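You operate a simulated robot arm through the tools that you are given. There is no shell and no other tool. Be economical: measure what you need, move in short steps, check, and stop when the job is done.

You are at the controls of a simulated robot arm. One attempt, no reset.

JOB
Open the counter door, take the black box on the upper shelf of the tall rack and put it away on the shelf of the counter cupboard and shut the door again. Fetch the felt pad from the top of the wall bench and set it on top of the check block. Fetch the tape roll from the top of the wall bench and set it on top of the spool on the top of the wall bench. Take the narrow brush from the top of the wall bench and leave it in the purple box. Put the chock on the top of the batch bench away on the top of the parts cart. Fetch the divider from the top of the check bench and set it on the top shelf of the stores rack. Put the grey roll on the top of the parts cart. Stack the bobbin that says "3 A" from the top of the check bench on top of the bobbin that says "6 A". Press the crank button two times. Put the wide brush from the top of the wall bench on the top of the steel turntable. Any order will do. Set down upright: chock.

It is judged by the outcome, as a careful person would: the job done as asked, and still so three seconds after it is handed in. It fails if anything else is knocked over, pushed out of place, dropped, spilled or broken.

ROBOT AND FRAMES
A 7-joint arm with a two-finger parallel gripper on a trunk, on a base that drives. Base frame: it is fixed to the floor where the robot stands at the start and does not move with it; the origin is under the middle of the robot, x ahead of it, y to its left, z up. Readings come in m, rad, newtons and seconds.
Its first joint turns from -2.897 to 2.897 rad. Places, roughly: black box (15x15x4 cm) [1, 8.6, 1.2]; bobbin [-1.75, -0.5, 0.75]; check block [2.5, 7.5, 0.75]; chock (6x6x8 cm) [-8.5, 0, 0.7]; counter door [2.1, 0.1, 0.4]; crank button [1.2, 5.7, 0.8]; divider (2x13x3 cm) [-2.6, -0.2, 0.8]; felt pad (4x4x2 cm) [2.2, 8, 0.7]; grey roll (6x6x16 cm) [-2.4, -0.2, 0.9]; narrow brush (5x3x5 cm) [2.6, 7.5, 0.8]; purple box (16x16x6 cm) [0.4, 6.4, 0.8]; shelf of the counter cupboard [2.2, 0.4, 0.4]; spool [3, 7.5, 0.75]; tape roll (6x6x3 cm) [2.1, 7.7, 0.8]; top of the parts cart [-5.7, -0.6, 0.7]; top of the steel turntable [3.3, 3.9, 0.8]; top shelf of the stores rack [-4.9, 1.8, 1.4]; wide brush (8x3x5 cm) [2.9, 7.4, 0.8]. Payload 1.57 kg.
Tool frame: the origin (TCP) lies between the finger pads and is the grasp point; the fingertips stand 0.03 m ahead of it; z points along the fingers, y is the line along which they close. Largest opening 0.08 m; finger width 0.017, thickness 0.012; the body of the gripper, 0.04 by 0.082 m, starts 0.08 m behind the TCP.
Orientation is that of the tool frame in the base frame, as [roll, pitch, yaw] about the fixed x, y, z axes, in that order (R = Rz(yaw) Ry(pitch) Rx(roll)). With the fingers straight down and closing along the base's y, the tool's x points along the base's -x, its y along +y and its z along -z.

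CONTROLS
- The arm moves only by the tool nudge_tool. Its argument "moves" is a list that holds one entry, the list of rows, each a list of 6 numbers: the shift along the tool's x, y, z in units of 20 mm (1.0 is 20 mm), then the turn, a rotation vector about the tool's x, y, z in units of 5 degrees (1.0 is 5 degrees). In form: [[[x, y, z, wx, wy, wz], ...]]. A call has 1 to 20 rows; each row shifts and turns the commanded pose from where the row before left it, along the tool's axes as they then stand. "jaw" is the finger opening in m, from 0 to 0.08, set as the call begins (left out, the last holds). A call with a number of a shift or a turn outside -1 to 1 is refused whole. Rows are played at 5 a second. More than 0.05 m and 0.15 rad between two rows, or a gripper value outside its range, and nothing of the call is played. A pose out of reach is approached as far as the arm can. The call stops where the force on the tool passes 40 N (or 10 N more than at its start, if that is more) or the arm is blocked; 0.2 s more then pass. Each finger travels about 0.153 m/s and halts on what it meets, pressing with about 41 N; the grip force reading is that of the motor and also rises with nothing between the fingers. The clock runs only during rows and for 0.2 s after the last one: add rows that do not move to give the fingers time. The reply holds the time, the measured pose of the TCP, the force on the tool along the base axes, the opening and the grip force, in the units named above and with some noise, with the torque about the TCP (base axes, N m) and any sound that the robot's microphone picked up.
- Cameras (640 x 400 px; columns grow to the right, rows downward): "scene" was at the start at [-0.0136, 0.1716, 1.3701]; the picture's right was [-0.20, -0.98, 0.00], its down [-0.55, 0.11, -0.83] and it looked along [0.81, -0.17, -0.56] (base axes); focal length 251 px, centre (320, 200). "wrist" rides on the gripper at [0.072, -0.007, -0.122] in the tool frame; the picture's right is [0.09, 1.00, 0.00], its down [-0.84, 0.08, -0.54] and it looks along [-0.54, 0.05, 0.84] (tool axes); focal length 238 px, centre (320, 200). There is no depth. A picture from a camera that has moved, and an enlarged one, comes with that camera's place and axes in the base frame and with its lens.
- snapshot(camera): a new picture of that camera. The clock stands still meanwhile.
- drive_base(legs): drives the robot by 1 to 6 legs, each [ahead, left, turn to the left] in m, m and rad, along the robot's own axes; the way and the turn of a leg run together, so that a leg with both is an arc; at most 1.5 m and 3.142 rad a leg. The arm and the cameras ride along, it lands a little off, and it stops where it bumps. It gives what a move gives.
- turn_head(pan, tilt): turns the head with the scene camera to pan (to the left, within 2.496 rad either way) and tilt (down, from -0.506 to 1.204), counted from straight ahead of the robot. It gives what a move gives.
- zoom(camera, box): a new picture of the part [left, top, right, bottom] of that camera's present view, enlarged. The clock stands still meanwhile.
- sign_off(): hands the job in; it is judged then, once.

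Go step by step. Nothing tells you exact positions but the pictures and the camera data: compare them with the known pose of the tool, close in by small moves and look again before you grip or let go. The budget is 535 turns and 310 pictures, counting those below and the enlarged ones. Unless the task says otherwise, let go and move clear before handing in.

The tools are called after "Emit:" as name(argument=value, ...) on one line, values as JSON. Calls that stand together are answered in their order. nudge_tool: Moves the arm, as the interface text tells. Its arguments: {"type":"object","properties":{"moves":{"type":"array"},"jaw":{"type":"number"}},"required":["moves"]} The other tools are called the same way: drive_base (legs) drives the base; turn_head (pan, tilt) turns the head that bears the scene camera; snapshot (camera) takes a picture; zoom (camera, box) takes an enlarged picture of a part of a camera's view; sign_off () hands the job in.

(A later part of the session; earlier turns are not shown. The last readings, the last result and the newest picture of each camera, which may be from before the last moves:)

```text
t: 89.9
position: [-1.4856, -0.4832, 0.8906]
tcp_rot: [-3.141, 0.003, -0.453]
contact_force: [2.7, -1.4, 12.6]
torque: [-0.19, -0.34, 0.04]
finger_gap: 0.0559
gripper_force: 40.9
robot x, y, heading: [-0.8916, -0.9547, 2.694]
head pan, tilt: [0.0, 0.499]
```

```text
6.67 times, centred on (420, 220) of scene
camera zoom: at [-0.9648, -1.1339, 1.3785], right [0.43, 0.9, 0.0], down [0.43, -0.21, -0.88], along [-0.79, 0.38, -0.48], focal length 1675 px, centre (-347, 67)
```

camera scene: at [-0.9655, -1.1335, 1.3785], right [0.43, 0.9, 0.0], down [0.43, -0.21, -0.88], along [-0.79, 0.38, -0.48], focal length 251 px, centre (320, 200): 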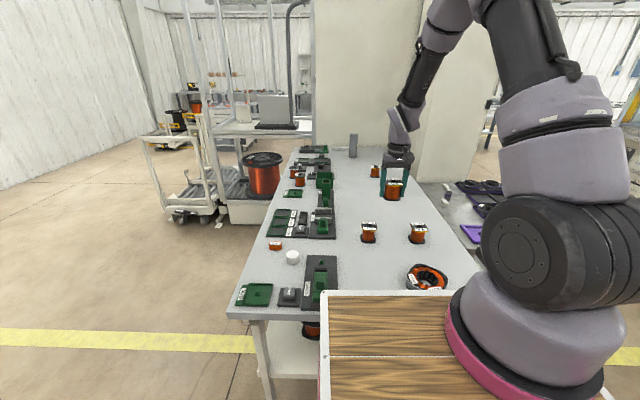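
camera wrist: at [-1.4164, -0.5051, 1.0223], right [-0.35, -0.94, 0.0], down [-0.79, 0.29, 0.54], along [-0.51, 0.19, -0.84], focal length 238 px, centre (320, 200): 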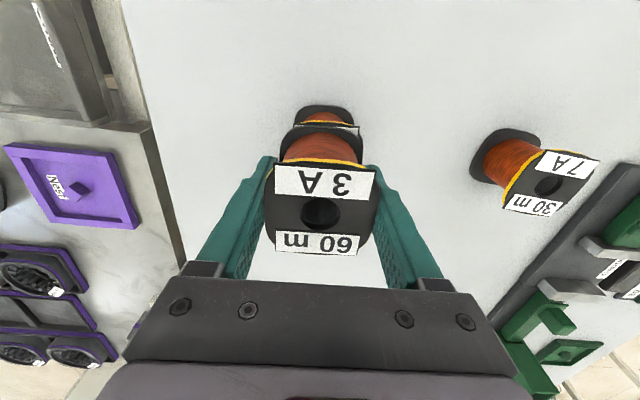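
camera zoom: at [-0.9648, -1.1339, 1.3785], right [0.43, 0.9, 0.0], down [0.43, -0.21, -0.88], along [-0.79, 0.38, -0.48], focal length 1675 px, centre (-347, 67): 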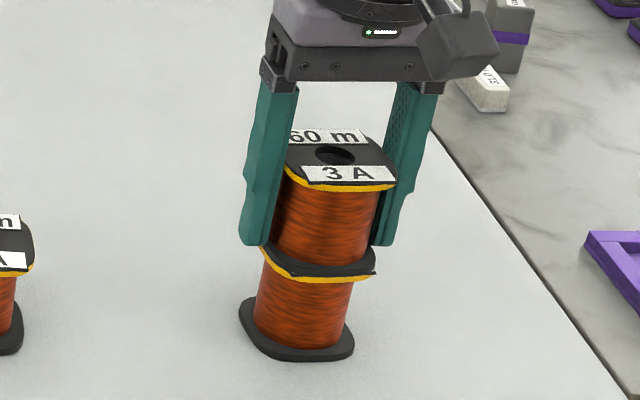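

Contact, and it sits squarely on 6 A. I release and rise.

Emit:
nudge_tool(moves=[[[0, 0, -0.04, 0, 0, 0], [0, 0, 0, 0, 0, 0], [0, 0, 0, 0, 0, 0]]], jaw=0.065)

Emit:
nudge_tool(moves=[[[0, 0, 0, 0, 0, 0], [0, 0, -0.4, 0, 0, 0], [0, 0, -0.8, 0, 0, 0], [0, 0, -1, 0, 0, 0], [0, 0, -1, 0, 0, 0], [0, 0, -1, 0, 0, 0], [0, 0, -1, 0, 0, 0]]], jaw=0.08)

Emit:
snapshot(camera="scene")

Emit:
snapshot(camera="wrist")

```text
t: 90.7
position: [-1.4876, -0.4834, 0.8899]
tcp_rot: [3.141, 0.002, -0.451]
contact_force: [0.1, 0.7, -0.9]
torque: [0.03, 0.03, -0.01]
finger_gap: 0.0651
gripper_force: 0.0
robot x, y, heading: [-0.8906, -0.9575, 2.695]
head pan, tilt: [0.0, 0.499]
```

```text
t: 92.3
position: [-1.4869, -0.4825, 0.9946]
tcp_rot: [3.141, 0.002, -0.451]
contact_force: [0.0, 0.1, -0.8]
torque: [0.0, -0.02, 0.0]
finger_gap: 0.0798
gripper_force: 0.1
robot x, y, heading: [-0.8887, -0.9571, 2.691]
head pan, tilt: [0.0, 0.499]
```

```text
271 pictures are left
camera scene: at [-0.9653, -1.1334, 1.3785], right [0.43, 0.9, 0.0], down [0.43, -0.21, -0.88], along [-0.79, 0.38, -0.48], focal length 251 px, centre (320, 200)
```

scene: 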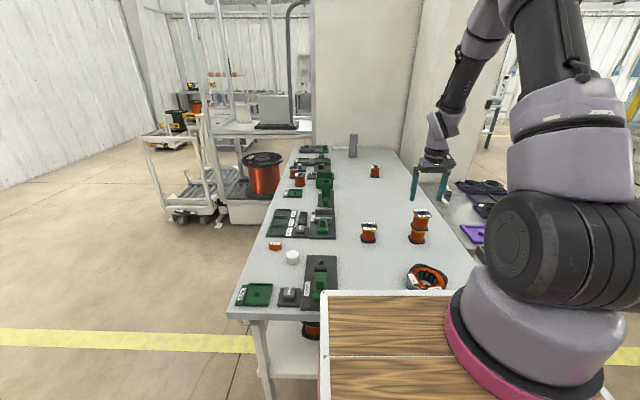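

```text
270 pictures are left
camera wrist: at [-1.4176, -0.509, 1.1159], right [-0.35, -0.94, 0.0], down [-0.79, 0.3, 0.54], along [-0.51, 0.19, -0.84], focal length 238 px, centre (320, 200)
```

wrist: 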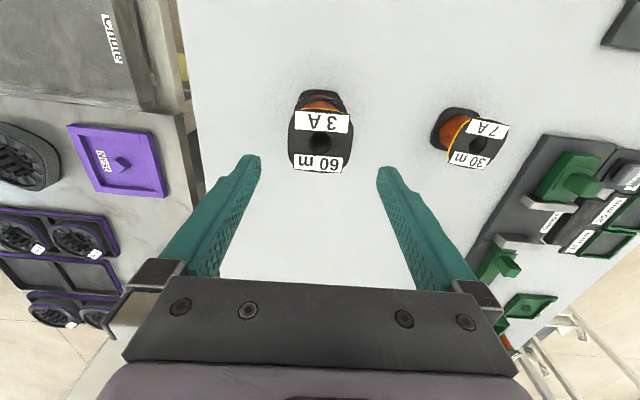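

Stacked properly. Next the grey roll (≈(-2.40,-0.19)) and divider (≈(-2.57,-0.19)) at the far end, reached from the long side. I raise the arm and drive there.

Emit:
nudge_tool(moves=[[[0, 0, -1, 0, 0, 0], [0, 0, -1, 0, 0, 0], [0, 0, -1, 0, 0, 0], [0, 0, -1, 0, 0, 0]]])

Emit:
drive_base(legs=[[-0.2, 0, 0], [0, 1.25, 0], [0, 0, -1.593], [0, 1.0, 0]])

Emit:
turn_head(pan=0.5, tilt=0.6)

Emit:
snapshot(camera="scene")

```text
t: 93.3
position: [-1.4853, -0.4826, 1.0739]
tcp_rot: [3.141, 0.002, -0.452]
contact_force: [-0.4, -0.3, 0.4]
torque: [0.01, 0.0, 0.02]
finger_gap: 0.08
gripper_force: 0.0
robot x, y, heading: [-0.8856, -0.9596, 2.693]
head pan, tilt: [0.0, 0.499]
```

```text
t: 109.5
position: [-1.6455, -1.12, 1.074]
tcp_rot: [3.14, 0.001, -2.053]
contact_force: [-0.6, -0.4, -0.7]
torque: [0.0, 0.01, 0.05]
finger_gap: 0.08
gripper_force: 0.1
robot x, y, heading: [-2.1411, -1.6986, 1.093]
head pan, tilt: [0.0, 0.499]
```

```text
t: 110.4
position: [-1.6447, -1.1196, 1.073]
tcp_rot: [-3.141, 0.004, -2.052]
contact_force: [0.4, 0.0, -0.2]
torque: [0.02, 0.0, 0.0]
finger_gap: 0.0802
gripper_force: 0.0
robot x, y, heading: [-2.139, -1.6984, 1.092]
head pan, tilt: [0.499, 0.6]
```

```text
269 pictures are left
camera scene: at [-2.3545, -1.615, 1.3694], right [1.0, 0.02, 0.0], down [0.01, -0.56, -0.83], along [-0.02, 0.82, -0.56], focal length 251 px, centre (320, 200)
```

scene: 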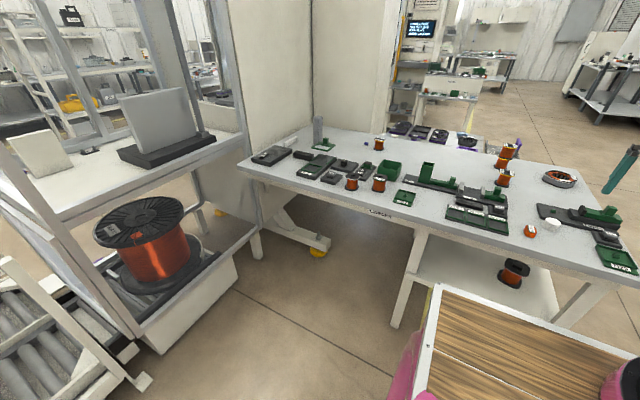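

Space is clear up to the spool cart. I drive left 0.75 and forward 0.34.

Emit:
drive_base(legs=[[0, 0.75, 0], [0.34, 0, 0]])

Emit:
turn_head(pan=0.3, tilt=0.5)

Emit:
snapshot(camera="scene")

```text
t: 116.3
position: [-2.1518, -0.4692, 1.0743]
tcp_rot: [-3.141, 0.004, -2.054]
contact_force: [-0.2, 0.9, 0.7]
torque: [0.03, 0.0, 0.03]
finger_gap: 0.08
gripper_force: 0.2
robot x, y, heading: [-2.6437, -1.0509, 1.095]
head pan, tilt: [0.499, 0.6]
```

```text
t: 117.1
position: [-2.1516, -0.4688, 1.075]
tcp_rot: [-3.141, 0.002, -2.053]
contact_force: [0.1, -0.2, -0.8]
torque: [0.02, 0.02, -0.05]
finger_gap: 0.0803
gripper_force: 0.0
robot x, y, heading: [-2.6389, -1.0545, 1.095]
head pan, tilt: [0.3, 0.499]
```

```text
268 pictures are left
camera scene: at [-2.8423, -0.9632, 1.3785], right [0.98, -0.18, 0.0], down [-0.08, -0.47, -0.88], along [0.16, 0.86, -0.48], focal length 251 px, centre (320, 200)
```

scene: 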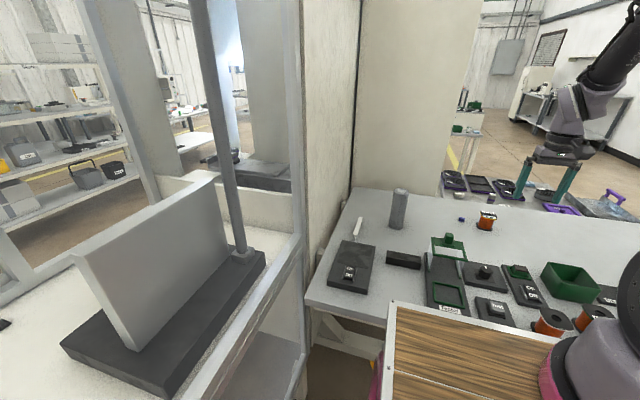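

The grey roll is at about (-2.376,-0.198), standing; the divider lies along my heading. I move above the grey roll.

Emit:
nudge_tool(moves=[[[-0.3, 0.95, 0, 0, 0, 0], [-0.3, 0.95, 0, 0, 0, 0], [-0.3, 0.95, 0, 0, 0, 0], [-0.3, 0.95, 0, 0, 0, 0], [-0.3, 0.95, 0, 0, 0, 0], [-0.3, 0.95, 0, 0, 0, 0], [-0.3, 0.95, 0, 0, 0, 0], [-0.3, 0.95, 0, 0, 0, 0], [-0.3, 0.95, 0, 0, 0, 0], [-0.3, 0.95, 0, 0, 0, 0], [-0.3, 0.95, 0, 0, 0, 0], [-0.3, 0.95, 0, 0, 0, 0], [-0.3, 0.95, 0, 0, 0, 0], [-0.3, 0.95, 0, 0, 0, 0], [-0.3, 0.95, 0, 0, 0, 0], [-0.3, 0.95, 0, 0, 0, 0], [-0.3, 0.95, 0, 0, 0, 0]]])

Emit:
snapshot(camera="wrist")

Emit:
snapshot(camera="scene")

```text
t: 120.7
position: [-2.3908, -0.2299, 1.075]
tcp_rot: [3.141, 0.004, -2.051]
contact_force: [1.2, 0.2, -0.5]
torque: [0.03, 0.0, 0.01]
finger_gap: 0.0799
gripper_force: 0.1
robot x, y, heading: [-2.6474, -1.0498, 1.093]
head pan, tilt: [0.3, 0.499]
```

```text
267 pictures are left
camera wrist: at [-2.4172, -0.2962, 1.1957], right [-0.93, 0.38, 0.0], down [0.32, 0.78, 0.54], along [0.21, 0.5, -0.84], focal length 238 px, centre (320, 200)
```

wrist: 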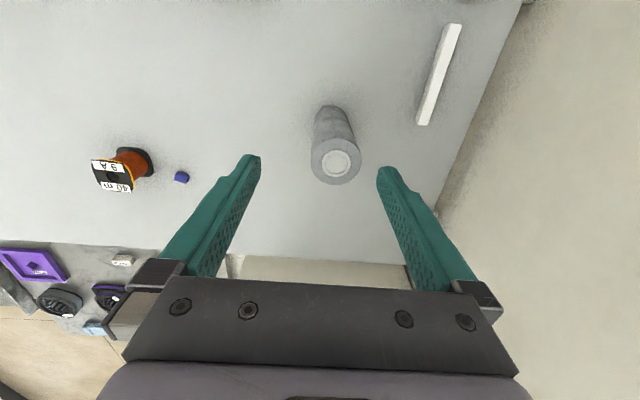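

```text
266 pictures are left
camera scene: at [-2.8421, -0.9633, 1.3785], right [0.98, -0.18, 0.0], down [-0.09, -0.47, -0.88], along [0.16, 0.86, -0.48], focal length 251 px, centre (320, 200)
```

scene: 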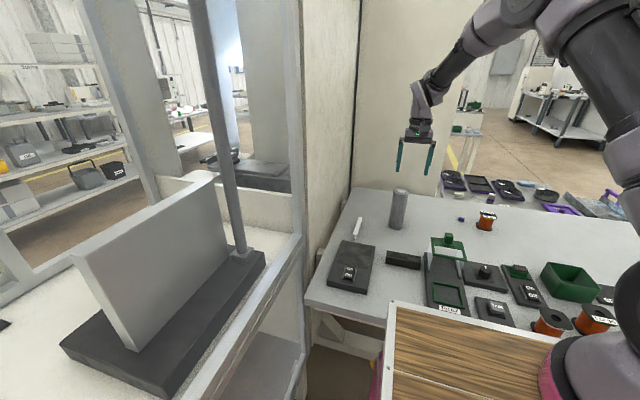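

Emit:
nudge_tool(moves=[[[-0.8, 0.5, 0, 0, 0, 0], [-0.8, 0.5, 0, 0, 0, 0], [0, 0, 0.8, 0, 0, 0], [0, 0, 0.8, 0, 0, 0]]])

Emit:
snapshot(camera="wrist")

```text
t: 121.7
position: [-2.3931, -0.1909, 1.0416]
tcp_rot: [-3.142, 0.002, -2.052]
contact_force: [0.1, -1.2, 0.4]
torque: [0.03, -0.05, 0.0]
finger_gap: 0.0801
gripper_force: 0.2
robot x, y, heading: [-2.6449, -1.0512, 1.09]
head pan, tilt: [0.3, 0.499]
```

```text
265 pictures are left
camera wrist: at [-2.4197, -0.2579, 1.1629], right [-0.93, 0.38, 0.0], down [0.32, 0.78, 0.54], along [0.21, 0.5, -0.84], focal length 238 px, centre (320, 200)
```

wrist: 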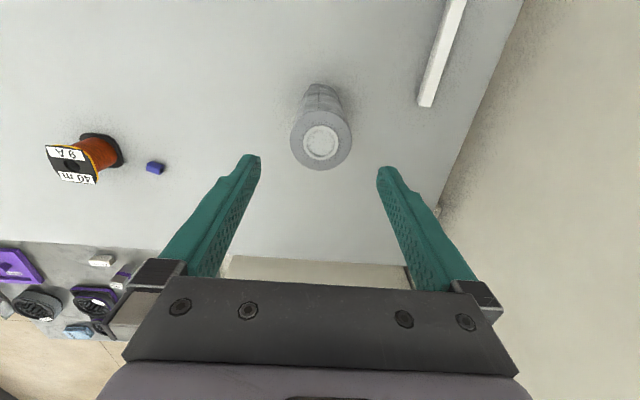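

Emit:
nudge_tool(moves=[[[0, 0, 0.9, 0, 0, 0], [0, 0, 0.9, 0, 0, 0], [0, 0, 0.9, 0, 0, 0]]])

Emit:
snapshot(camera="wrist")

```text
t: 122.5
position: [-2.3936, -0.1903, 0.9885]
tcp_rot: [3.141, 0.003, -2.051]
contact_force: [-0.4, -0.5, -0.1]
torque: [0.0, 0.02, 0.01]
finger_gap: 0.0801
gripper_force: 0.0
robot x, y, heading: [-2.6433, -1.052, 1.092]
head pan, tilt: [0.3, 0.499]
```

```text
264 pictures are left
camera wrist: at [-2.4201, -0.2581, 1.1092], right [-0.93, 0.38, 0.0], down [0.32, 0.78, 0.54], along [0.21, 0.5, -0.84], focal length 238 px, centre (320, 200)
```

wrist: 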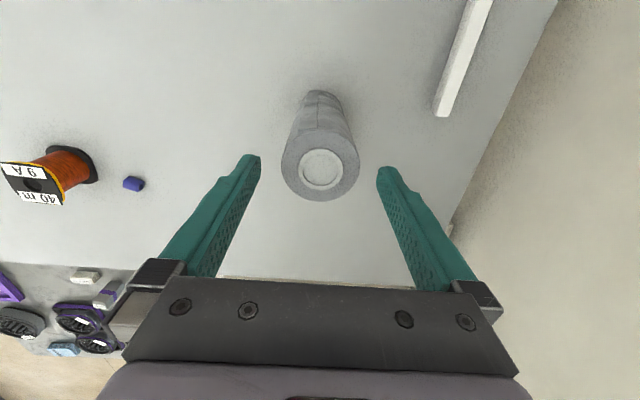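

Emit:
nudge_tool(moves=[[[-0.25, 0, 0, 0, 0, 0], [0, 0, 0.9, 0, 0, 0], [0, 0, 0.9, 0, 0, 0], [0, 0, 0.9, 0, 0, 0], [0, 0, 0.9, 0, 0, 0], [0, 0, 0.9, 0, 0, 0]]])

Emit:
nudge_tool(moves=[[[0, 0, 0, 0, 0, 0], [0, 0, 0, 0, 0, 0], [0, 0, 0, 0, 0, 0], [0, 0, 0, 0, 0, 0]]], jaw=0.03)

Emit:
nudge_tool(moves=[[[0, 0, -0.3, 0, 0, 0], [0, 0, -0.3, 0, 0, 0], [0, 0, -0.3, 0, 0, 0], [0, 0, -0.3, 0, 0, 0]]])

Emit:
snapshot(camera="wrist")

```text
t: 123.9
position: [-2.3905, -0.1866, 0.8984]
tcp_rot: [-3.141, 0.001, -2.051]
contact_force: [0.0, -0.5, 0.5]
torque: [-0.03, -0.02, -0.04]
finger_gap: 0.08
gripper_force: 0.2
robot x, y, heading: [-2.6431, -1.0528, 1.086]
head pan, tilt: [0.3, 0.499]
```

```text
t: 124.9
position: [-2.3912, -0.1858, 0.8974]
tcp_rot: [-3.141, 0.002, -2.053]
contact_force: [-0.1, -0.7, 0.9]
torque: [0.04, -0.01, 0.01]
finger_gap: 0.0545
gripper_force: 40.3
robot x, y, heading: [-2.6443, -1.0518, 1.092]
head pan, tilt: [0.3, 0.499]
```

```text
t: 125.9
position: [-2.3909, -0.1865, 0.9225]
tcp_rot: [-3.142, 0.002, -2.05]
contact_force: [0.1, -0.9, -1.7]
torque: [0.01, 0.04, 0.0]
finger_gap: 0.0548
gripper_force: 40.7
robot x, y, heading: [-2.6419, -1.0506, 1.092]
head pan, tilt: [0.3, 0.499]
```

```text
263 pictures are left
camera wrist: at [-2.4174, -0.2535, 1.0437], right [-0.93, 0.38, 0.0], down [0.32, 0.78, 0.54], along [0.21, 0.5, -0.84], focal length 238 px, centre (320, 200)
```

wrist: 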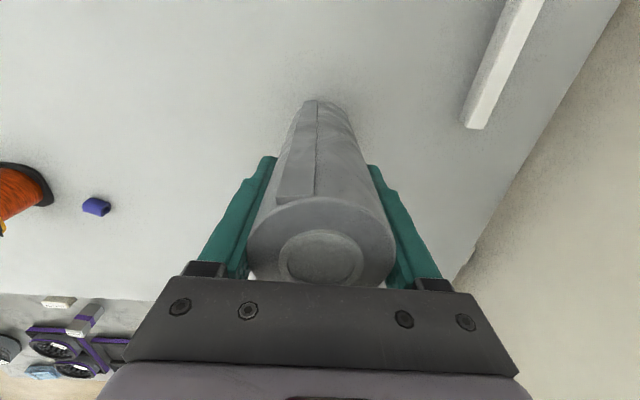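

Lifted. I raise it, retract the arm, back away and look toward the parts cart.

Emit:
nudge_tool(moves=[[[0, 0, -0.5, 0, 0, 0], [0, 0, -0.5, 0, 0, 0], [0, 0, -0.5, 0, 0, 0], [0, 0, -0.5, 0, 0, 0], [0, 0, -0.5, 0, 0, 0], [0, 0, -0.5, 0, 0, 0], [0, 0, -0.5, 0, 0, 0], [0, 0, -0.5, 0, 0, 0], [0, 0, -0.5, 0, 0, 0], [0, 0, -0.5, 0, 0, 0], [0, 0, -0.5, 0, 0, 0], [0, 0, -0.5, 0, 0, 0], [0, 0, -0.5, 0, 0, 0], [0, 0, -0.5, 0, 0, 0], [0, 0, -0.5, 0, 0, 0], [0, 0, -0.5, 0, 0, 0], [0, 0, -0.5, 0, 0, 0], [0, 0, -0.5, 0, 0, 0]]])

Emit:
nudge_tool(moves=[[[0.8, 0, 0, 0, 0, 0], [0.8, 0, 0, 0, 0, 0], [0.8, 0, 0, 0, 0, 0], [0.8, 0, 0, 0, 0, 0], [0.8, 0, 0, 0, 0, 0], [0.8, 0, 0, 0, 0, 0], [0.8, 0, 0, 0, 0, 0], [0.8, 0, 0, 0, 0, 0], [0.8, 0, 0, 0, 0, 0], [0.8, 0, 0, 0, 0, 0], [0.8, 0, 0, 0, 0, 0], [0.8, 0, 0, 0, 0, 0], [0.8, 0, 0, 0, 0, 0], [0.8, 0, 0, 0, 0, 0], [0.8, 0, 0, 0, 0, 0], [0.8, 0, 0, 0, 0, 0], [0.8, 0, 0, 0, 0, 0], [0.8, 0, 0, 0, 0, 0]]])

Emit:
drive_base(legs=[[-1.0, 0, 0]])

Emit:
turn_head(pan=1.7, tilt=0.3)

Emit:
snapshot(camera="scene")

```text
t: 129.7
position: [-2.3907, -0.1867, 1.102]
tcp_rot: [-3.14, 0.002, -2.053]
contact_force: [0.1, 0.0, -0.8]
torque: [0.01, -0.02, 0.0]
finger_gap: 0.0546
gripper_force: 40.6
robot x, y, heading: [-2.6432, -1.0504, 1.094]
head pan, tilt: [0.3, 0.499]
```

```text
t: 133.5
position: [-2.5232, -0.4423, 1.1022]
tcp_rot: [3.141, 0.002, -2.053]
contact_force: [-0.3, 0.5, -2.0]
torque: [-0.02, 0.0, 0.0]
finger_gap: 0.0551
gripper_force: 40.9
robot x, y, heading: [-2.6441, -1.0513, 1.093]
head pan, tilt: [0.3, 0.499]
```

```text
t: 138.6
position: [-2.9848, -1.3291, 1.1021]
tcp_rot: [3.141, 0.002, -2.046]
contact_force: [-0.6, -0.3, -2.1]
torque: [0.03, -0.04, -0.01]
finger_gap: 0.0547
gripper_force: 40.9
robot x, y, heading: [-3.1023, -1.9373, 1.097]
head pan, tilt: [0.3, 0.499]
```

```text
t: 140.2
position: [-2.9845, -1.3291, 1.1015]
tcp_rot: [-3.141, 0.002, -2.045]
contact_force: [-0.3, 0.8, -2.2]
torque: [-0.02, 0.0, 0.01]
finger_gap: 0.0547
gripper_force: 41.0
robot x, y, heading: [-3.1012, -1.9342, 1.101]
head pan, tilt: [1.7, 0.3]
```

```text
262 pictures are left
camera scene: at [-3.4033, -1.9096, 1.3969], right [0.34, 0.94, 0.0], down [0.28, -0.1, -0.96], along [-0.9, 0.32, -0.3], focal length 251 px, centre (320, 200)
```

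scene: 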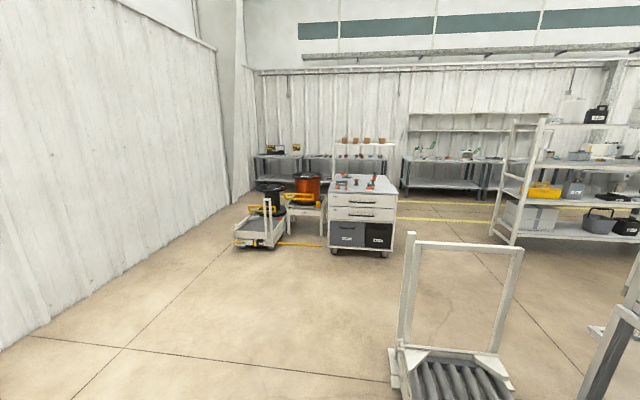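

The parts cart is ahead at about (-5.7,-0.6), facing me. I turn toward it and drive, passing left of the roller trolley.

Emit:
drive_base(legs=[[0, 0, 1.566], [0, 0.6, 0], [1.4, 0, 0], [0.3, 0, 0]])

Emit:
turn_head(pan=-0.3, tilt=0.4)

Emit:
snapshot(camera="scene")

```text
t: 155.6
position: [-5.4981, -1.609, 1.1025]
tcp_rot: [-3.141, 0.002, -0.465]
contact_force: [0.3, 0.5, -1.3]
torque: [-0.04, -0.01, -0.02]
finger_gap: 0.0549
gripper_force: 41.2
robot x, y, heading: [-4.8865, -1.7167, 2.68]
head pan, tilt: [1.7, 0.3]
```

```text
t: 157.5
position: [-5.4974, -1.6094, 1.1017]
tcp_rot: [3.14, 0.003, -0.465]
contact_force: [1.2, -0.1, -2.0]
torque: [0.04, 0.01, -0.01]
finger_gap: 0.0547
gripper_force: 41.3
robot x, y, heading: [-4.8846, -1.7167, 2.681]
head pan, tilt: [-0.3, 0.4]
```

```text
261 pictures are left
camera scene: at [-4.9502, -1.8688, 1.3876], right [0.69, 0.72, 0.0], down [0.28, -0.27, -0.92], along [-0.67, 0.64, -0.39], focal length 251 px, centre (320, 200)
```

scene: 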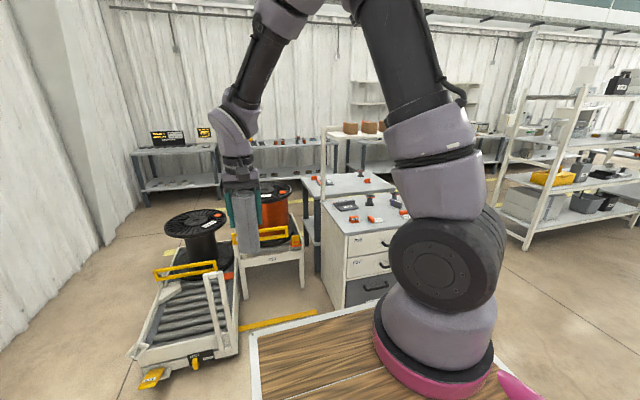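

The cart top is about z 0.75. I go ahead 0.4 and then right 0.6 to face it, then look from above.

Emit:
drive_base(legs=[[0.4, 0, 0], [0, -0.6, 0]])

Emit:
turn_head(pan=0.0, tilt=0.6)

Emit:
snapshot(camera="scene")

Emit:
snapshot(camera="wrist")

```text
t: 163.0
position: [-5.5833, -0.8881, 1.1023]
tcp_rot: [-3.14, 0.001, -0.472]
contact_force: [0.4, 0.4, -0.2]
torque: [0.01, -0.01, 0.02]
finger_gap: 0.0548
gripper_force: 40.8
robot x, y, heading: [-4.9732, -1.0021, 2.67]
head pan, tilt: [-0.3, 0.4]
```

```text
t: 163.8
position: [-5.5825, -0.8889, 1.1026]
tcp_rot: [-3.14, 0.002, -0.472]
contact_force: [-0.3, -1.0, -2.3]
torque: [0.0, 0.02, -0.02]
finger_gap: 0.0544
gripper_force: 41.4
robot x, y, heading: [-4.9728, -1.0034, 2.678]
head pan, tilt: [0.0, 0.6]
```

```text
260 pictures are left
camera scene: at [-5.0492, -1.1776, 1.3694], right [0.45, 0.89, 0.0], down [0.5, -0.26, -0.83], along [-0.74, 0.37, -0.56], focal length 251 px, centre (320, 200)
```

scene: 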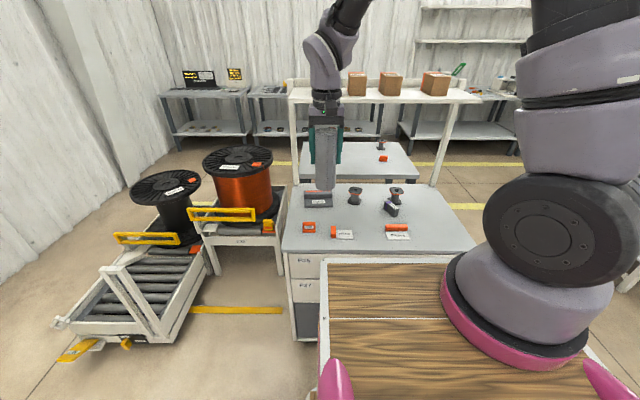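

```text
259 pictures are left
camera wrist: at [-5.514, -0.9159, 1.2229], right [-0.37, -0.93, 0.0], down [-0.78, 0.31, 0.54], along [-0.51, 0.2, -0.84], focal length 238 px, centre (320, 200)
```

wrist: 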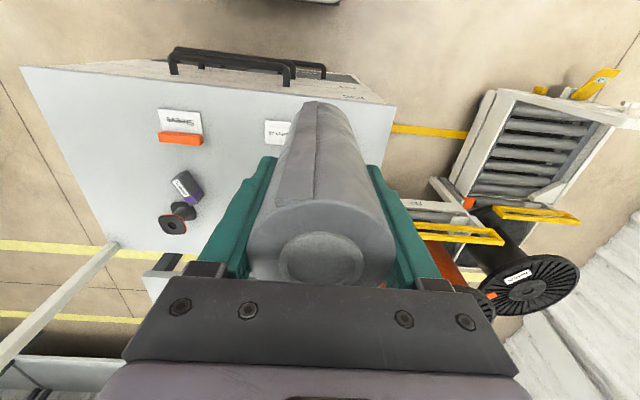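

Free room is at the right side of the cart top (z≈0.745). I move the roll over (-5.61,-0.405).

Emit:
nudge_tool(moves=[[[-0.6, -1, 0, 0, 0, 0], [-0.6, -1, 0, 0, 0, 0], [-0.6, -1, 0, 0, 0, 0], [-0.6, -1, 0, 0, 0, 0], [-0.6, -1, 0, 0, 0, 0], [-0.6, -1, 0, 0, 0, 0], [-0.6, -1, 0, 0, 0, 0], [-0.6, -1, 0, 0, 0, 0], [-0.6, -1, 0, 0, 0, 0], [-0.6, -1, 0, 0, 0, 0], [-0.6, -1, 0, 0, 0, 0], [-0.6, -1, 0, 0, 0, 0], [-0.6, -1, 0, 0, 0, 0], [-0.6, -1, 0, 0, 0, 0], [-0.6, -1, 0, 0, 0, 0], [-0.6, -1, 0, 0, 0, 0], [-0.6, -1, 0, 0, 0, 0], [-0.6, -1, 0, 0, 0, 0], [-0.6, -1, 0, 0, 0, 0], [-0.6, -1, 0, 0, 0, 0]]])

Emit:
snapshot(camera="scene")

Emit:
snapshot(camera="wrist")

```text
t: 168.0
position: [-5.6143, -0.4231, 1.1012]
tcp_rot: [3.141, 0.002, -0.471]
contact_force: [-0.6, 0.2, -2.4]
torque: [0.03, -0.02, 0.02]
finger_gap: 0.0548
gripper_force: 41.5
robot x, y, heading: [-4.9725, -1.0045, 2.671]
head pan, tilt: [0.0, 0.6]
```

```text
258 pictures are left
camera scene: at [-5.0491, -1.1778, 1.3694], right [0.45, 0.89, 0.0], down [0.5, -0.26, -0.83], along [-0.74, 0.37, -0.56], focal length 251 px, centre (320, 200)
```

scene: 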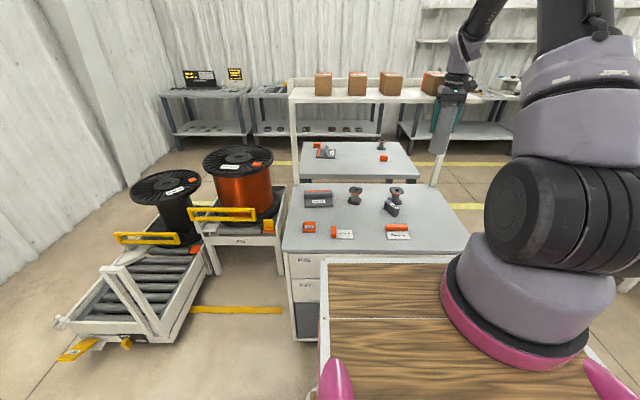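

```text
257 pictures are left
camera wrist: at [-5.5454, -0.4503, 1.2217], right [-0.37, -0.93, 0.0], down [-0.78, 0.31, 0.54], along [-0.5, 0.2, -0.84], focal length 238 px, centre (320, 200)
```

wrist: 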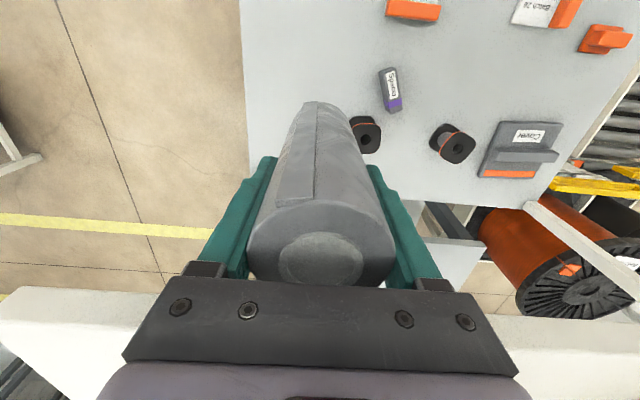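

Emit:
nudge_tool(moves=[[[0.5, -1, 0, 0, 0, 0], [0, 0, 1, 0, 0, 0], [0, 0, 1, 0, 0, 0], [0, 0, 1, 0, 0, 0], [0, 0, 1, 0, 0, 0], [0, 0, 1, 0, 0, 0], [0, 0, 1, 0, 0, 0], [0, 0, 1, 0, 0, 0], [0, 0, 1, 0, 0, 0], [0, 0, 1, 0, 0, 0], [0, 0, 0.7, 0, 0, 0]]])

Emit:
snapshot(camera="scene")

Emit:
snapshot(camera="wrist")

```text
t: 168.6
position: [-5.5998, -0.4072, 1.0995]
tcp_rot: [-3.137, 0.021, -0.475]
contact_force: [2.5, -1.8, 14.3]
torque: [-0.03, 0.61, 0.06]
finger_gap: 0.0547
gripper_force: 41.2
robot x, y, heading: [-4.9753, -0.9994, 2.674]
head pan, tilt: [0.0, 0.6]
stopped in row 2: the force on the tool passed its limit at 62 N (the readings are from after the stop); the commanded pose is now the measured one
```

```text
256 pictures are left
camera scene: at [-5.0485, -1.1781, 1.3694], right [0.45, 0.89, 0.0], down [0.5, -0.26, -0.83], along [-0.74, 0.37, -0.56], focal length 251 px, centre (320, 200)
```

scene: 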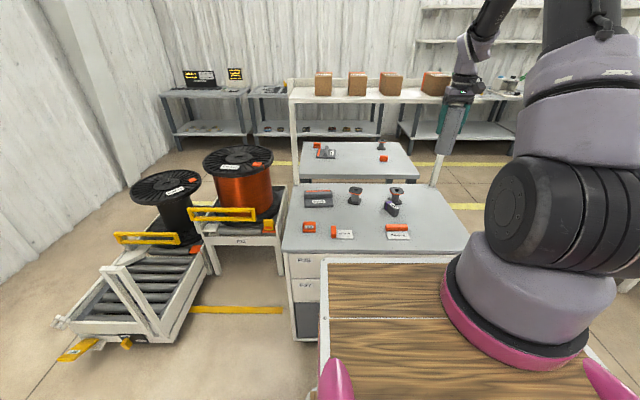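

```text
255 pictures are left
camera wrist: at [-5.5289, -0.436, 1.2194], right [-0.37, -0.93, -0.01], down [-0.77, 0.3, 0.56], along [-0.52, 0.21, -0.83], focal length 238 px, centre (320, 200)
```

wrist: 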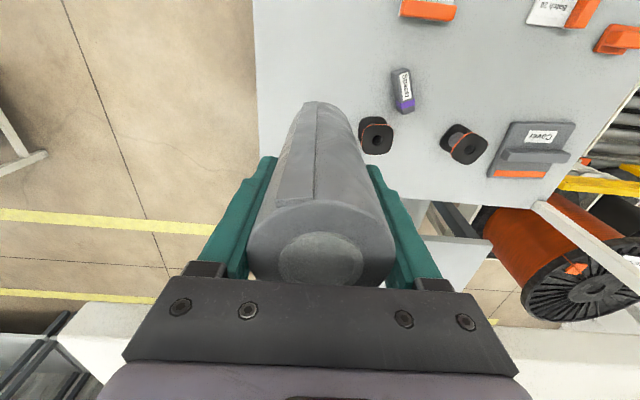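

The hand met the overhanging upper shelf behind it. I rise, level the tool, and bring the roll about 0.1 m nearer before lowering.

Emit:
nudge_tool(moves=[[[0, 0, -0.6, 0, 0, 0], [0.4, 0, 0, -0.05, 0.24, 0], [0.8, 0, 0, 0, 0, 0], [0.8, 0, 0, 0, 0, 0], [0.8, 0, 0, 0, 0, 0], [0.8, 0, 0, 0, 0, 0], [0.8, 0, 0, 0, 0, 0], [0.8, 0, 0, 0, 0, 0]]])

Emit:
snapshot(camera="wrist")

Emit:
snapshot(camera="scene")

```text
t: 170.4
position: [-5.5058, -0.4543, 1.109]
tcp_rot: [3.138, -0.003, -0.472]
contact_force: [-0.6, -0.2, -2.6]
torque: [0.03, -0.02, 0.01]
finger_gap: 0.0546
gripper_force: 41.3
robot x, y, heading: [-4.971, -1.0034, 2.669]
head pan, tilt: [0.0, 0.6]
```

```text
254 pictures are left
camera wrist: at [-5.438, -0.4816, 1.231], right [-0.37, -0.93, 0.0], down [-0.78, 0.31, 0.54], along [-0.5, 0.2, -0.84], focal length 238 px, centre (320, 200)
```

wrist: 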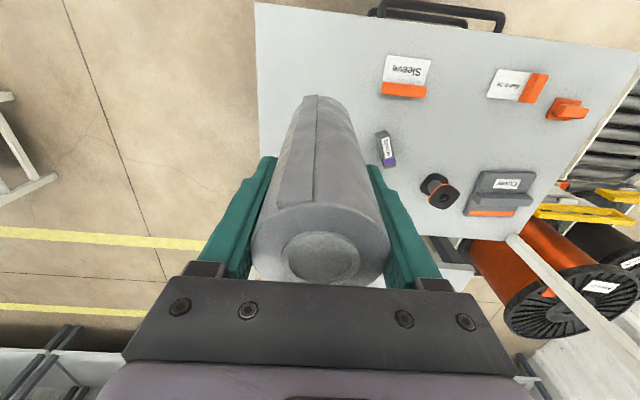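

```text
253 pictures are left
camera scene: at [-5.0493, -1.1774, 1.3694], right [0.45, 0.89, 0.0], down [0.5, -0.26, -0.82], along [-0.74, 0.37, -0.57], focal length 251 px, centre (320, 200)
```

scene: 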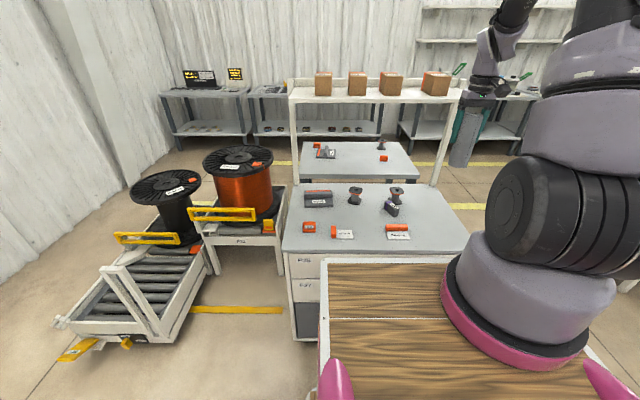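

Clear now; landing spot is ~0.12 m in from both edges. I lower.

Emit:
nudge_tool(moves=[[[0, 0, 1, 0, 0, 0], [0, 0, 1, 0, 0, 0], [0, 0, 1, 0, 0, 0], [0, 0, 1, 0, 0, 0], [0, 0, 1, 0, 0, 0], [0, 0, 1, 0, 0, 0], [0, 0, 1, 0, 0, 0], [0, 0, 1, 0, 0, 0], [0, 0, 1, 0, 0, 0], [0, 0, 1, 0, 0, 0], [0, 0, 1, 0, 0, 0], [0, 0, 1, 0, 0, 0]]])

Emit:
snapshot(camera="scene")

```text
t: 173.0
position: [-5.5043, -0.4573, 0.8702]
tcp_rot: [3.139, -0.003, -0.471]
contact_force: [0.2, -0.4, -1.2]
torque: [-0.03, 0.03, -0.02]
finger_gap: 0.0545
gripper_force: 40.9
robot x, y, heading: [-4.9724, -1.0014, 2.675]
head pan, tilt: [0.0, 0.6]
```

```text
252 pictures are left
camera scene: at [-5.0489, -1.1777, 1.3694], right [0.45, 0.89, 0.0], down [0.5, -0.26, -0.83], along [-0.74, 0.37, -0.56], focal length 251 px, centre (320, 200)
```

scene: 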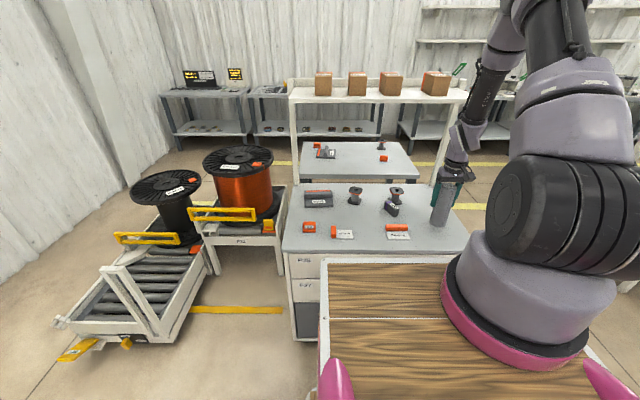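

Emit:
nudge_tool(moves=[[[0, 0, 0.5, 0, 0, 0], [0, 0, 0.4, 0, 0, 0], [0, 0, 0.2, 0, 0, 0], [0, 0, 0.2, 0, 0, 0]]])

Emit:
zoom(camera="scene", box=[380, 140, 500, 260])

```text
t: 174.0
position: [-5.5058, -0.456, 0.8433]
tcp_rot: [3.14, -0.004, -0.473]
contact_force: [1.1, -0.7, 4.0]
torque: [-0.06, -0.01, -0.03]
finger_gap: 0.0547
gripper_force: 41.0
robot x, y, heading: [-4.9728, -1.0019, 2.673]
head pan, tilt: [0.0, 0.6]
```

```text
3.33 times, centred on (440, 200) of scene
camera zoom: at [-5.0489, -1.1777, 1.3694], right [0.45, 0.89, 0.0], down [0.5, -0.26, -0.83], along [-0.74, 0.37, -0.56], focal length 838 px, centre (-80, 200)
```

zoom: 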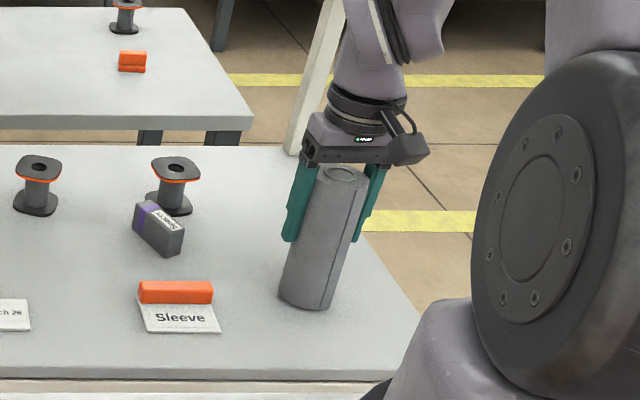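

Touching down. Release and rise.

Emit:
nudge_tool(moves=[[[0, 0, 0.1, 0, 0, 0], [0, 0, 0, 0, 0, 0], [0, 0, 0, 0, 0, 0]]], jaw=0.062)

Emit:
nudge_tool(moves=[[[0, 0, 0, 0, 0, 0], [0, 0, 0, 0, 0, 0], [0, 0, -0.5, 0, 0, 0], [0, 0, -1, 0, 0, 0], [0, 0, -1, 0, 0, 0], [0, 0, -1, 0, 0, 0], [0, 0, -1, 0, 0, 0], [0, 0, -1, 0, 0, 0], [0, 0, -1, 0, 0, 0], [0, 0, -1, 0, 0, 0], [0, 0, -1, 0, 0, 0], [0, 0, -1, 0, 0, 0], [0, 0, -1, 0, 0, 0]]], jaw=0.08)

Emit:
snapshot(camera="scene")

```text
t: 174.8
position: [-5.5052, -0.4557, 0.8423]
tcp_rot: [3.141, -0.004, -0.471]
contact_force: [0.6, 0.9, 0.3]
torque: [0.01, 0.04, -0.01]
finger_gap: 0.0619
gripper_force: 0.2
robot x, y, heading: [-4.9736, -0.9996, 2.673]
head pan, tilt: [0.0, 0.6]
```

```text
t: 177.6
position: [-5.5066, -0.4553, 1.0524]
tcp_rot: [3.139, -0.004, -0.471]
contact_force: [-0.1, 0.3, -0.3]
torque: [-0.05, 0.02, 0.0]
finger_gap: 0.0799
gripper_force: 0.1
robot x, y, heading: [-4.9755, -1.0029, 2.672]
head pan, tilt: [0.0, 0.6]
```

```text
250 pictures are left
camera scene: at [-5.0492, -1.1774, 1.3694], right [0.45, 0.89, 0.0], down [0.5, -0.26, -0.82], along [-0.74, 0.37, -0.57], focal length 251 px, centre (320, 200)
```

scene: 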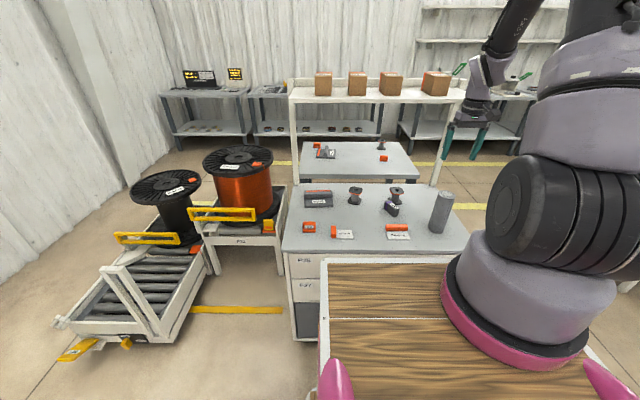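

Grey roll stands on the cart. Now the chock on the batch bench near (-8.5,0); I zoom to see the way there.

Emit:
turn_head(pan=0.1, tilt=0.2)

Emit:
zoom(camera="scene", box=[120, 100, 520, 350])

```text
t: 178.4
position: [-5.5071, -0.4553, 1.0516]
tcp_rot: [3.141, -0.004, -0.47]
contact_force: [0.7, -0.2, 0.3]
torque: [0.02, 0.02, 0.01]
finger_gap: 0.0802
gripper_force: 0.1
robot x, y, heading: [-4.9727, -1.0012, 2.676]
head pan, tilt: [0.099, 0.201]
```

```text
1.60 times, centred on (320, 225) of scene
camera zoom: at [-5.0571, -1.1839, 1.4061], right [0.36, 0.93, 0.0], down [0.19, -0.07, -0.98], along [-0.91, 0.35, -0.2], focal length 402 px, centre (320, 160)
```

zoom: 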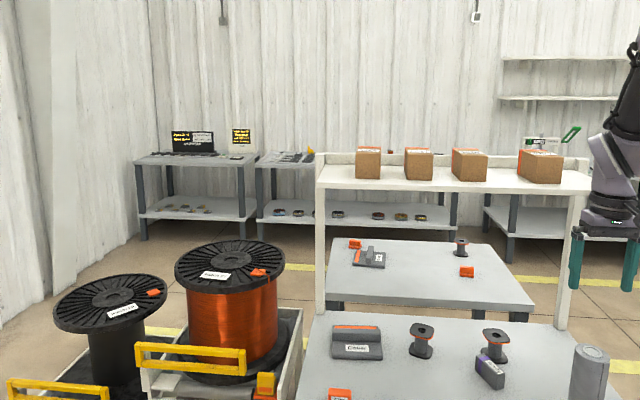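

Emit:
turn_head(pan=-1.2, tilt=0.4)

Emit:
snapshot(camera="scene")

```text
t: 179.9
position: [-5.5064, -0.4556, 1.0505]
tcp_rot: [3.139, -0.003, -0.47]
contact_force: [-0.8, 0.3, 0.2]
torque: [0.0, -0.02, -0.02]
finger_gap: 0.0801
gripper_force: 0.2
robot x, y, heading: [-4.9725, -1.0013, 2.677]
head pan, tilt: [-1.201, 0.4]
```

```text
248 pictures are left
camera scene: at [-4.9611, -1.1253, 1.3877], right [1.0, -0.1, 0.0], down [-0.04, -0.39, -0.92], along [0.09, 0.92, -0.39], focal length 251 px, centre (320, 200)
```

scene: 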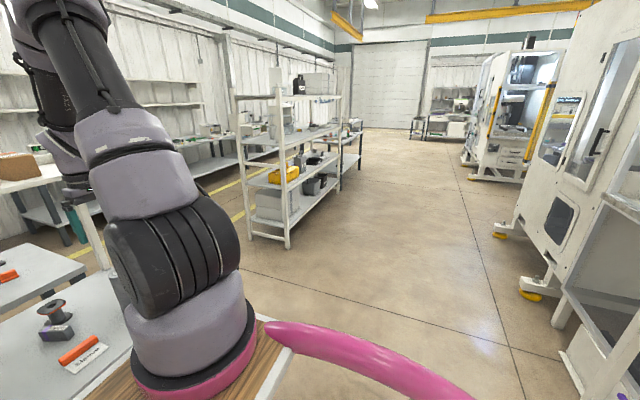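

The way runs between the stores rack and the tables. I strafe right, then drive through.

Emit:
drive_base(legs=[[0, -1.0, 0], [0, 0, -0.05], [1.1, 0, 0], [0.7, 0, 0]])

Emit:
turn_head(pan=0.4, tilt=0.4)

Emit:
snapshot(camera="scene")

```text
t: 194.2
position: [-6.5914, 1.3469, 1.0507]
tcp_rot: [3.14, -0.003, -0.518]
contact_force: [0.1, 0.4, 0.1]
torque: [0.01, 0.0, -0.01]
finger_gap: 0.0799
gripper_force: 0.0
robot x, y, heading: [-6.0837, 0.778, 2.623]
head pan, tilt: [-1.201, 0.4]
```

```text
t: 195.8
position: [-6.5904, 1.3475, 1.0524]
tcp_rot: [3.14, -0.006, -0.518]
contact_force: [0.7, -0.3, 0.5]
torque: [-0.03, 0.02, 0.0]
finger_gap: 0.08
gripper_force: 0.0
robot x, y, heading: [-6.0889, 0.774, 2.622]
head pan, tilt: [0.4, 0.4]
```

```text
247 pictures are left
camera scene: at [-6.1831, 0.5718, 1.3876], right [0.12, 0.99, 0.0], down [0.39, -0.04, -0.92], along [-0.92, 0.11, -0.39], focal length 251 px, centre (320, 200)
```

scene: 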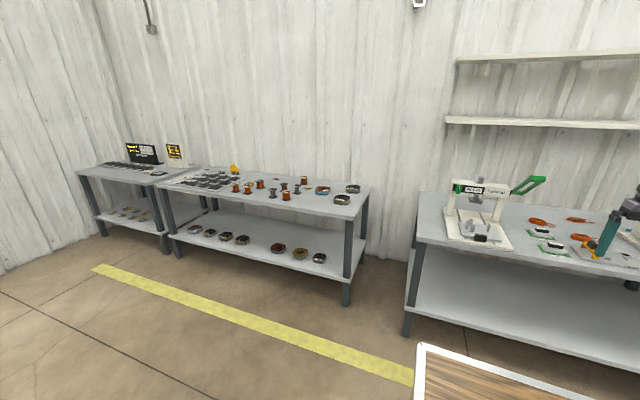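

Emit:
zoom(camera="scene", box=[150, 150, 380, 230])

Emit:
zoom(camera="scene", box=[60, 130, 220, 200])

```text
2.78 times, centred on (265, 190) of scene
camera zoom: at [-6.1831, 0.5718, 1.3876], right [0.12, 0.99, 0.0], down [0.39, -0.04, -0.92], along [-0.92, 0.11, -0.39], focal length 699 px, centre (473, 228)
```

zoom: 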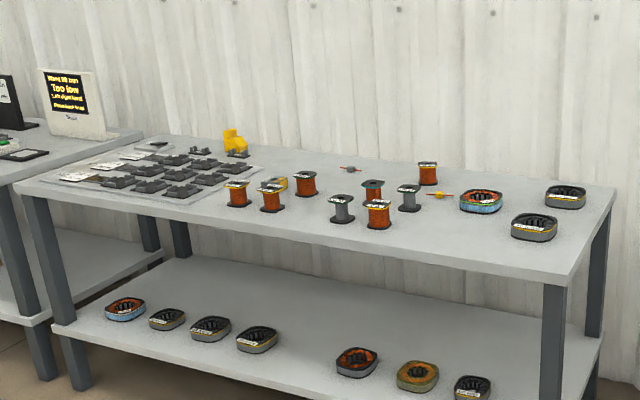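

```text
4.00 times, centred on (140, 165) of scene
camera zoom: at [-6.1831, 0.5718, 1.3876], right [0.12, 0.99, 0.0], down [0.39, -0.04, -0.92], along [-0.92, 0.11, -0.39], focal length 1005 px, centre (1040, 340)
```

zoom: 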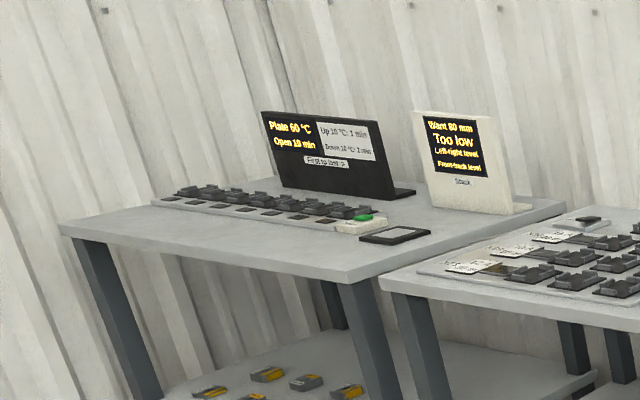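

The yellow chock sits at the back of the batch bench near (-8.5,0.05). I tuck the arm to the middle, then drive ahead and left along the bench.

Emit:
nudge_tool(moves=[[[0.5, 1, 0, 0, 0, 0], [0.5, 1, 0, 0, 0, 0], [0.5, 1, 0, 0, 0, 0], [0.5, 1, 0, 0, 0, 0], [0.5, 1, 0, 0, 0, 0], [0.5, 1, 0, 0, 0, 0], [0.5, 1, 0, 0, 0, 0], [0.5, 1, 0, 0, 0, 0], [0.5, 1, 0, 0, 0, 0], [0.5, 1, 0, 0, 0, 0], [0.5, 1, 0, 0, 0, 0], [0.5, 1, 0, 0, 0, 0]]])

Emit:
drive_base(legs=[[0.5, 0, 0.02], [0, 1.0, 0], [0, 0.8, 0]])

Emit:
turn_head(pan=0.0, tilt=0.5)

Emit:
snapshot(camera="scene")

```text
t: 198.4
position: [-6.6067, 1.079, 1.0526]
tcp_rot: [3.139, -0.004, -0.518]
contact_force: [0.4, 0.5, -0.3]
torque: [-0.02, 0.01, 0.0]
finger_gap: 0.0801
gripper_force: 0.1
robot x, y, heading: [-6.0822, 0.7785, 2.627]
head pan, tilt: [0.4, 0.4]
```

```text
t: 210.1
position: [-7.9042, -0.2907, 1.0534]
tcp_rot: [3.139, -0.003, -0.494]
contact_force: [-0.6, 0.2, 0.0]
torque: [0.02, 0.0, 0.0]
finger_gap: 0.0801
gripper_force: 0.0
robot x, y, heading: [-7.3787, -0.5804, 2.65]
head pan, tilt: [0.4, 0.4]
```

```text
t: 211.0
position: [-7.9039, -0.2908, 1.0538]
tcp_rot: [3.139, -0.004, -0.492]
contact_force: [-0.7, -0.4, 0.8]
torque: [-0.02, -0.02, -0.02]
finger_gap: 0.0801
gripper_force: 0.0
robot x, y, heading: [-7.3728, -0.5807, 2.655]
head pan, tilt: [0.0, 0.499]
```

```text
244 pictures are left
camera scene: at [-7.4568, -0.7538, 1.3785], right [0.47, 0.88, 0.0], down [0.42, -0.22, -0.88], along [-0.78, 0.41, -0.48], focal length 251 px, centre (320, 200)
```

scene: 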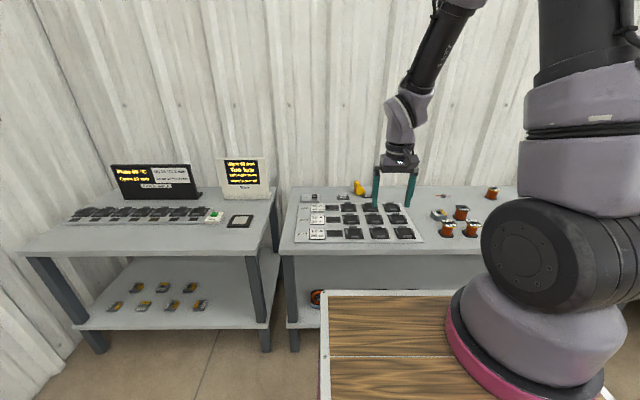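

Chock base at about (-8.516,0.062), bench top z≈0.70. I drive ahead 0.38.

Emit:
drive_base(legs=[[0.38, -0.03, 0]])

Emit:
snapshot(camera="scene")

Emit:
zoom(camera="scene", box=[300, 140, 460, 240])

```text
t: 213.4
position: [-8.2251, -0.0846, 1.0519]
tcp_rot: [3.14, -0.004, -0.496]
contact_force: [-0.1, 0.3, 0.0]
torque: [-0.01, 0.01, -0.02]
finger_gap: 0.0799
gripper_force: 0.0
robot x, y, heading: [-7.6954, -0.376, 2.646]
head pan, tilt: [0.0, 0.499]
```

```text
243 pictures are left
camera scene: at [-7.7776, -0.5483, 1.3785], right [0.47, 0.88, 0.0], down [0.42, -0.23, -0.88], along [-0.77, 0.41, -0.48], focal length 251 px, centre (320, 200)
```

scene: 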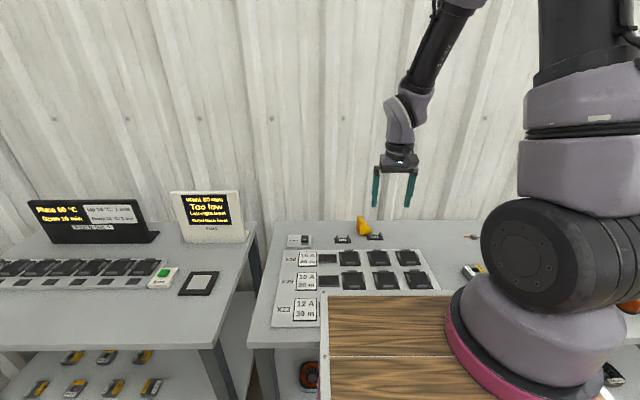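

```text
4.00 times, centred on (380, 190) of scene
camera zoom: at [-7.7776, -0.5483, 1.3785], right [0.47, 0.88, 0.0], down [0.42, -0.23, -0.88], along [-0.77, 0.41, -0.48], focal length 1005 px, centre (80, 240)
```

zoom: 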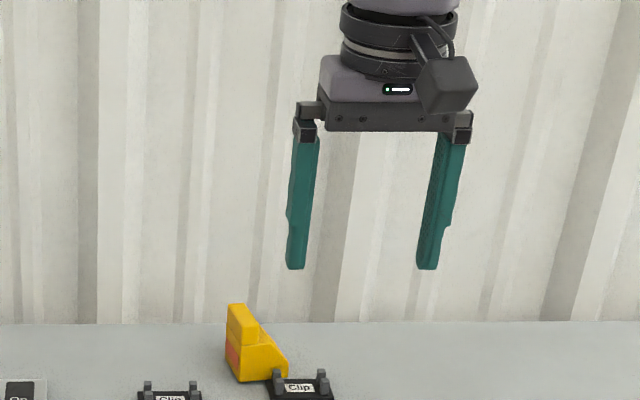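

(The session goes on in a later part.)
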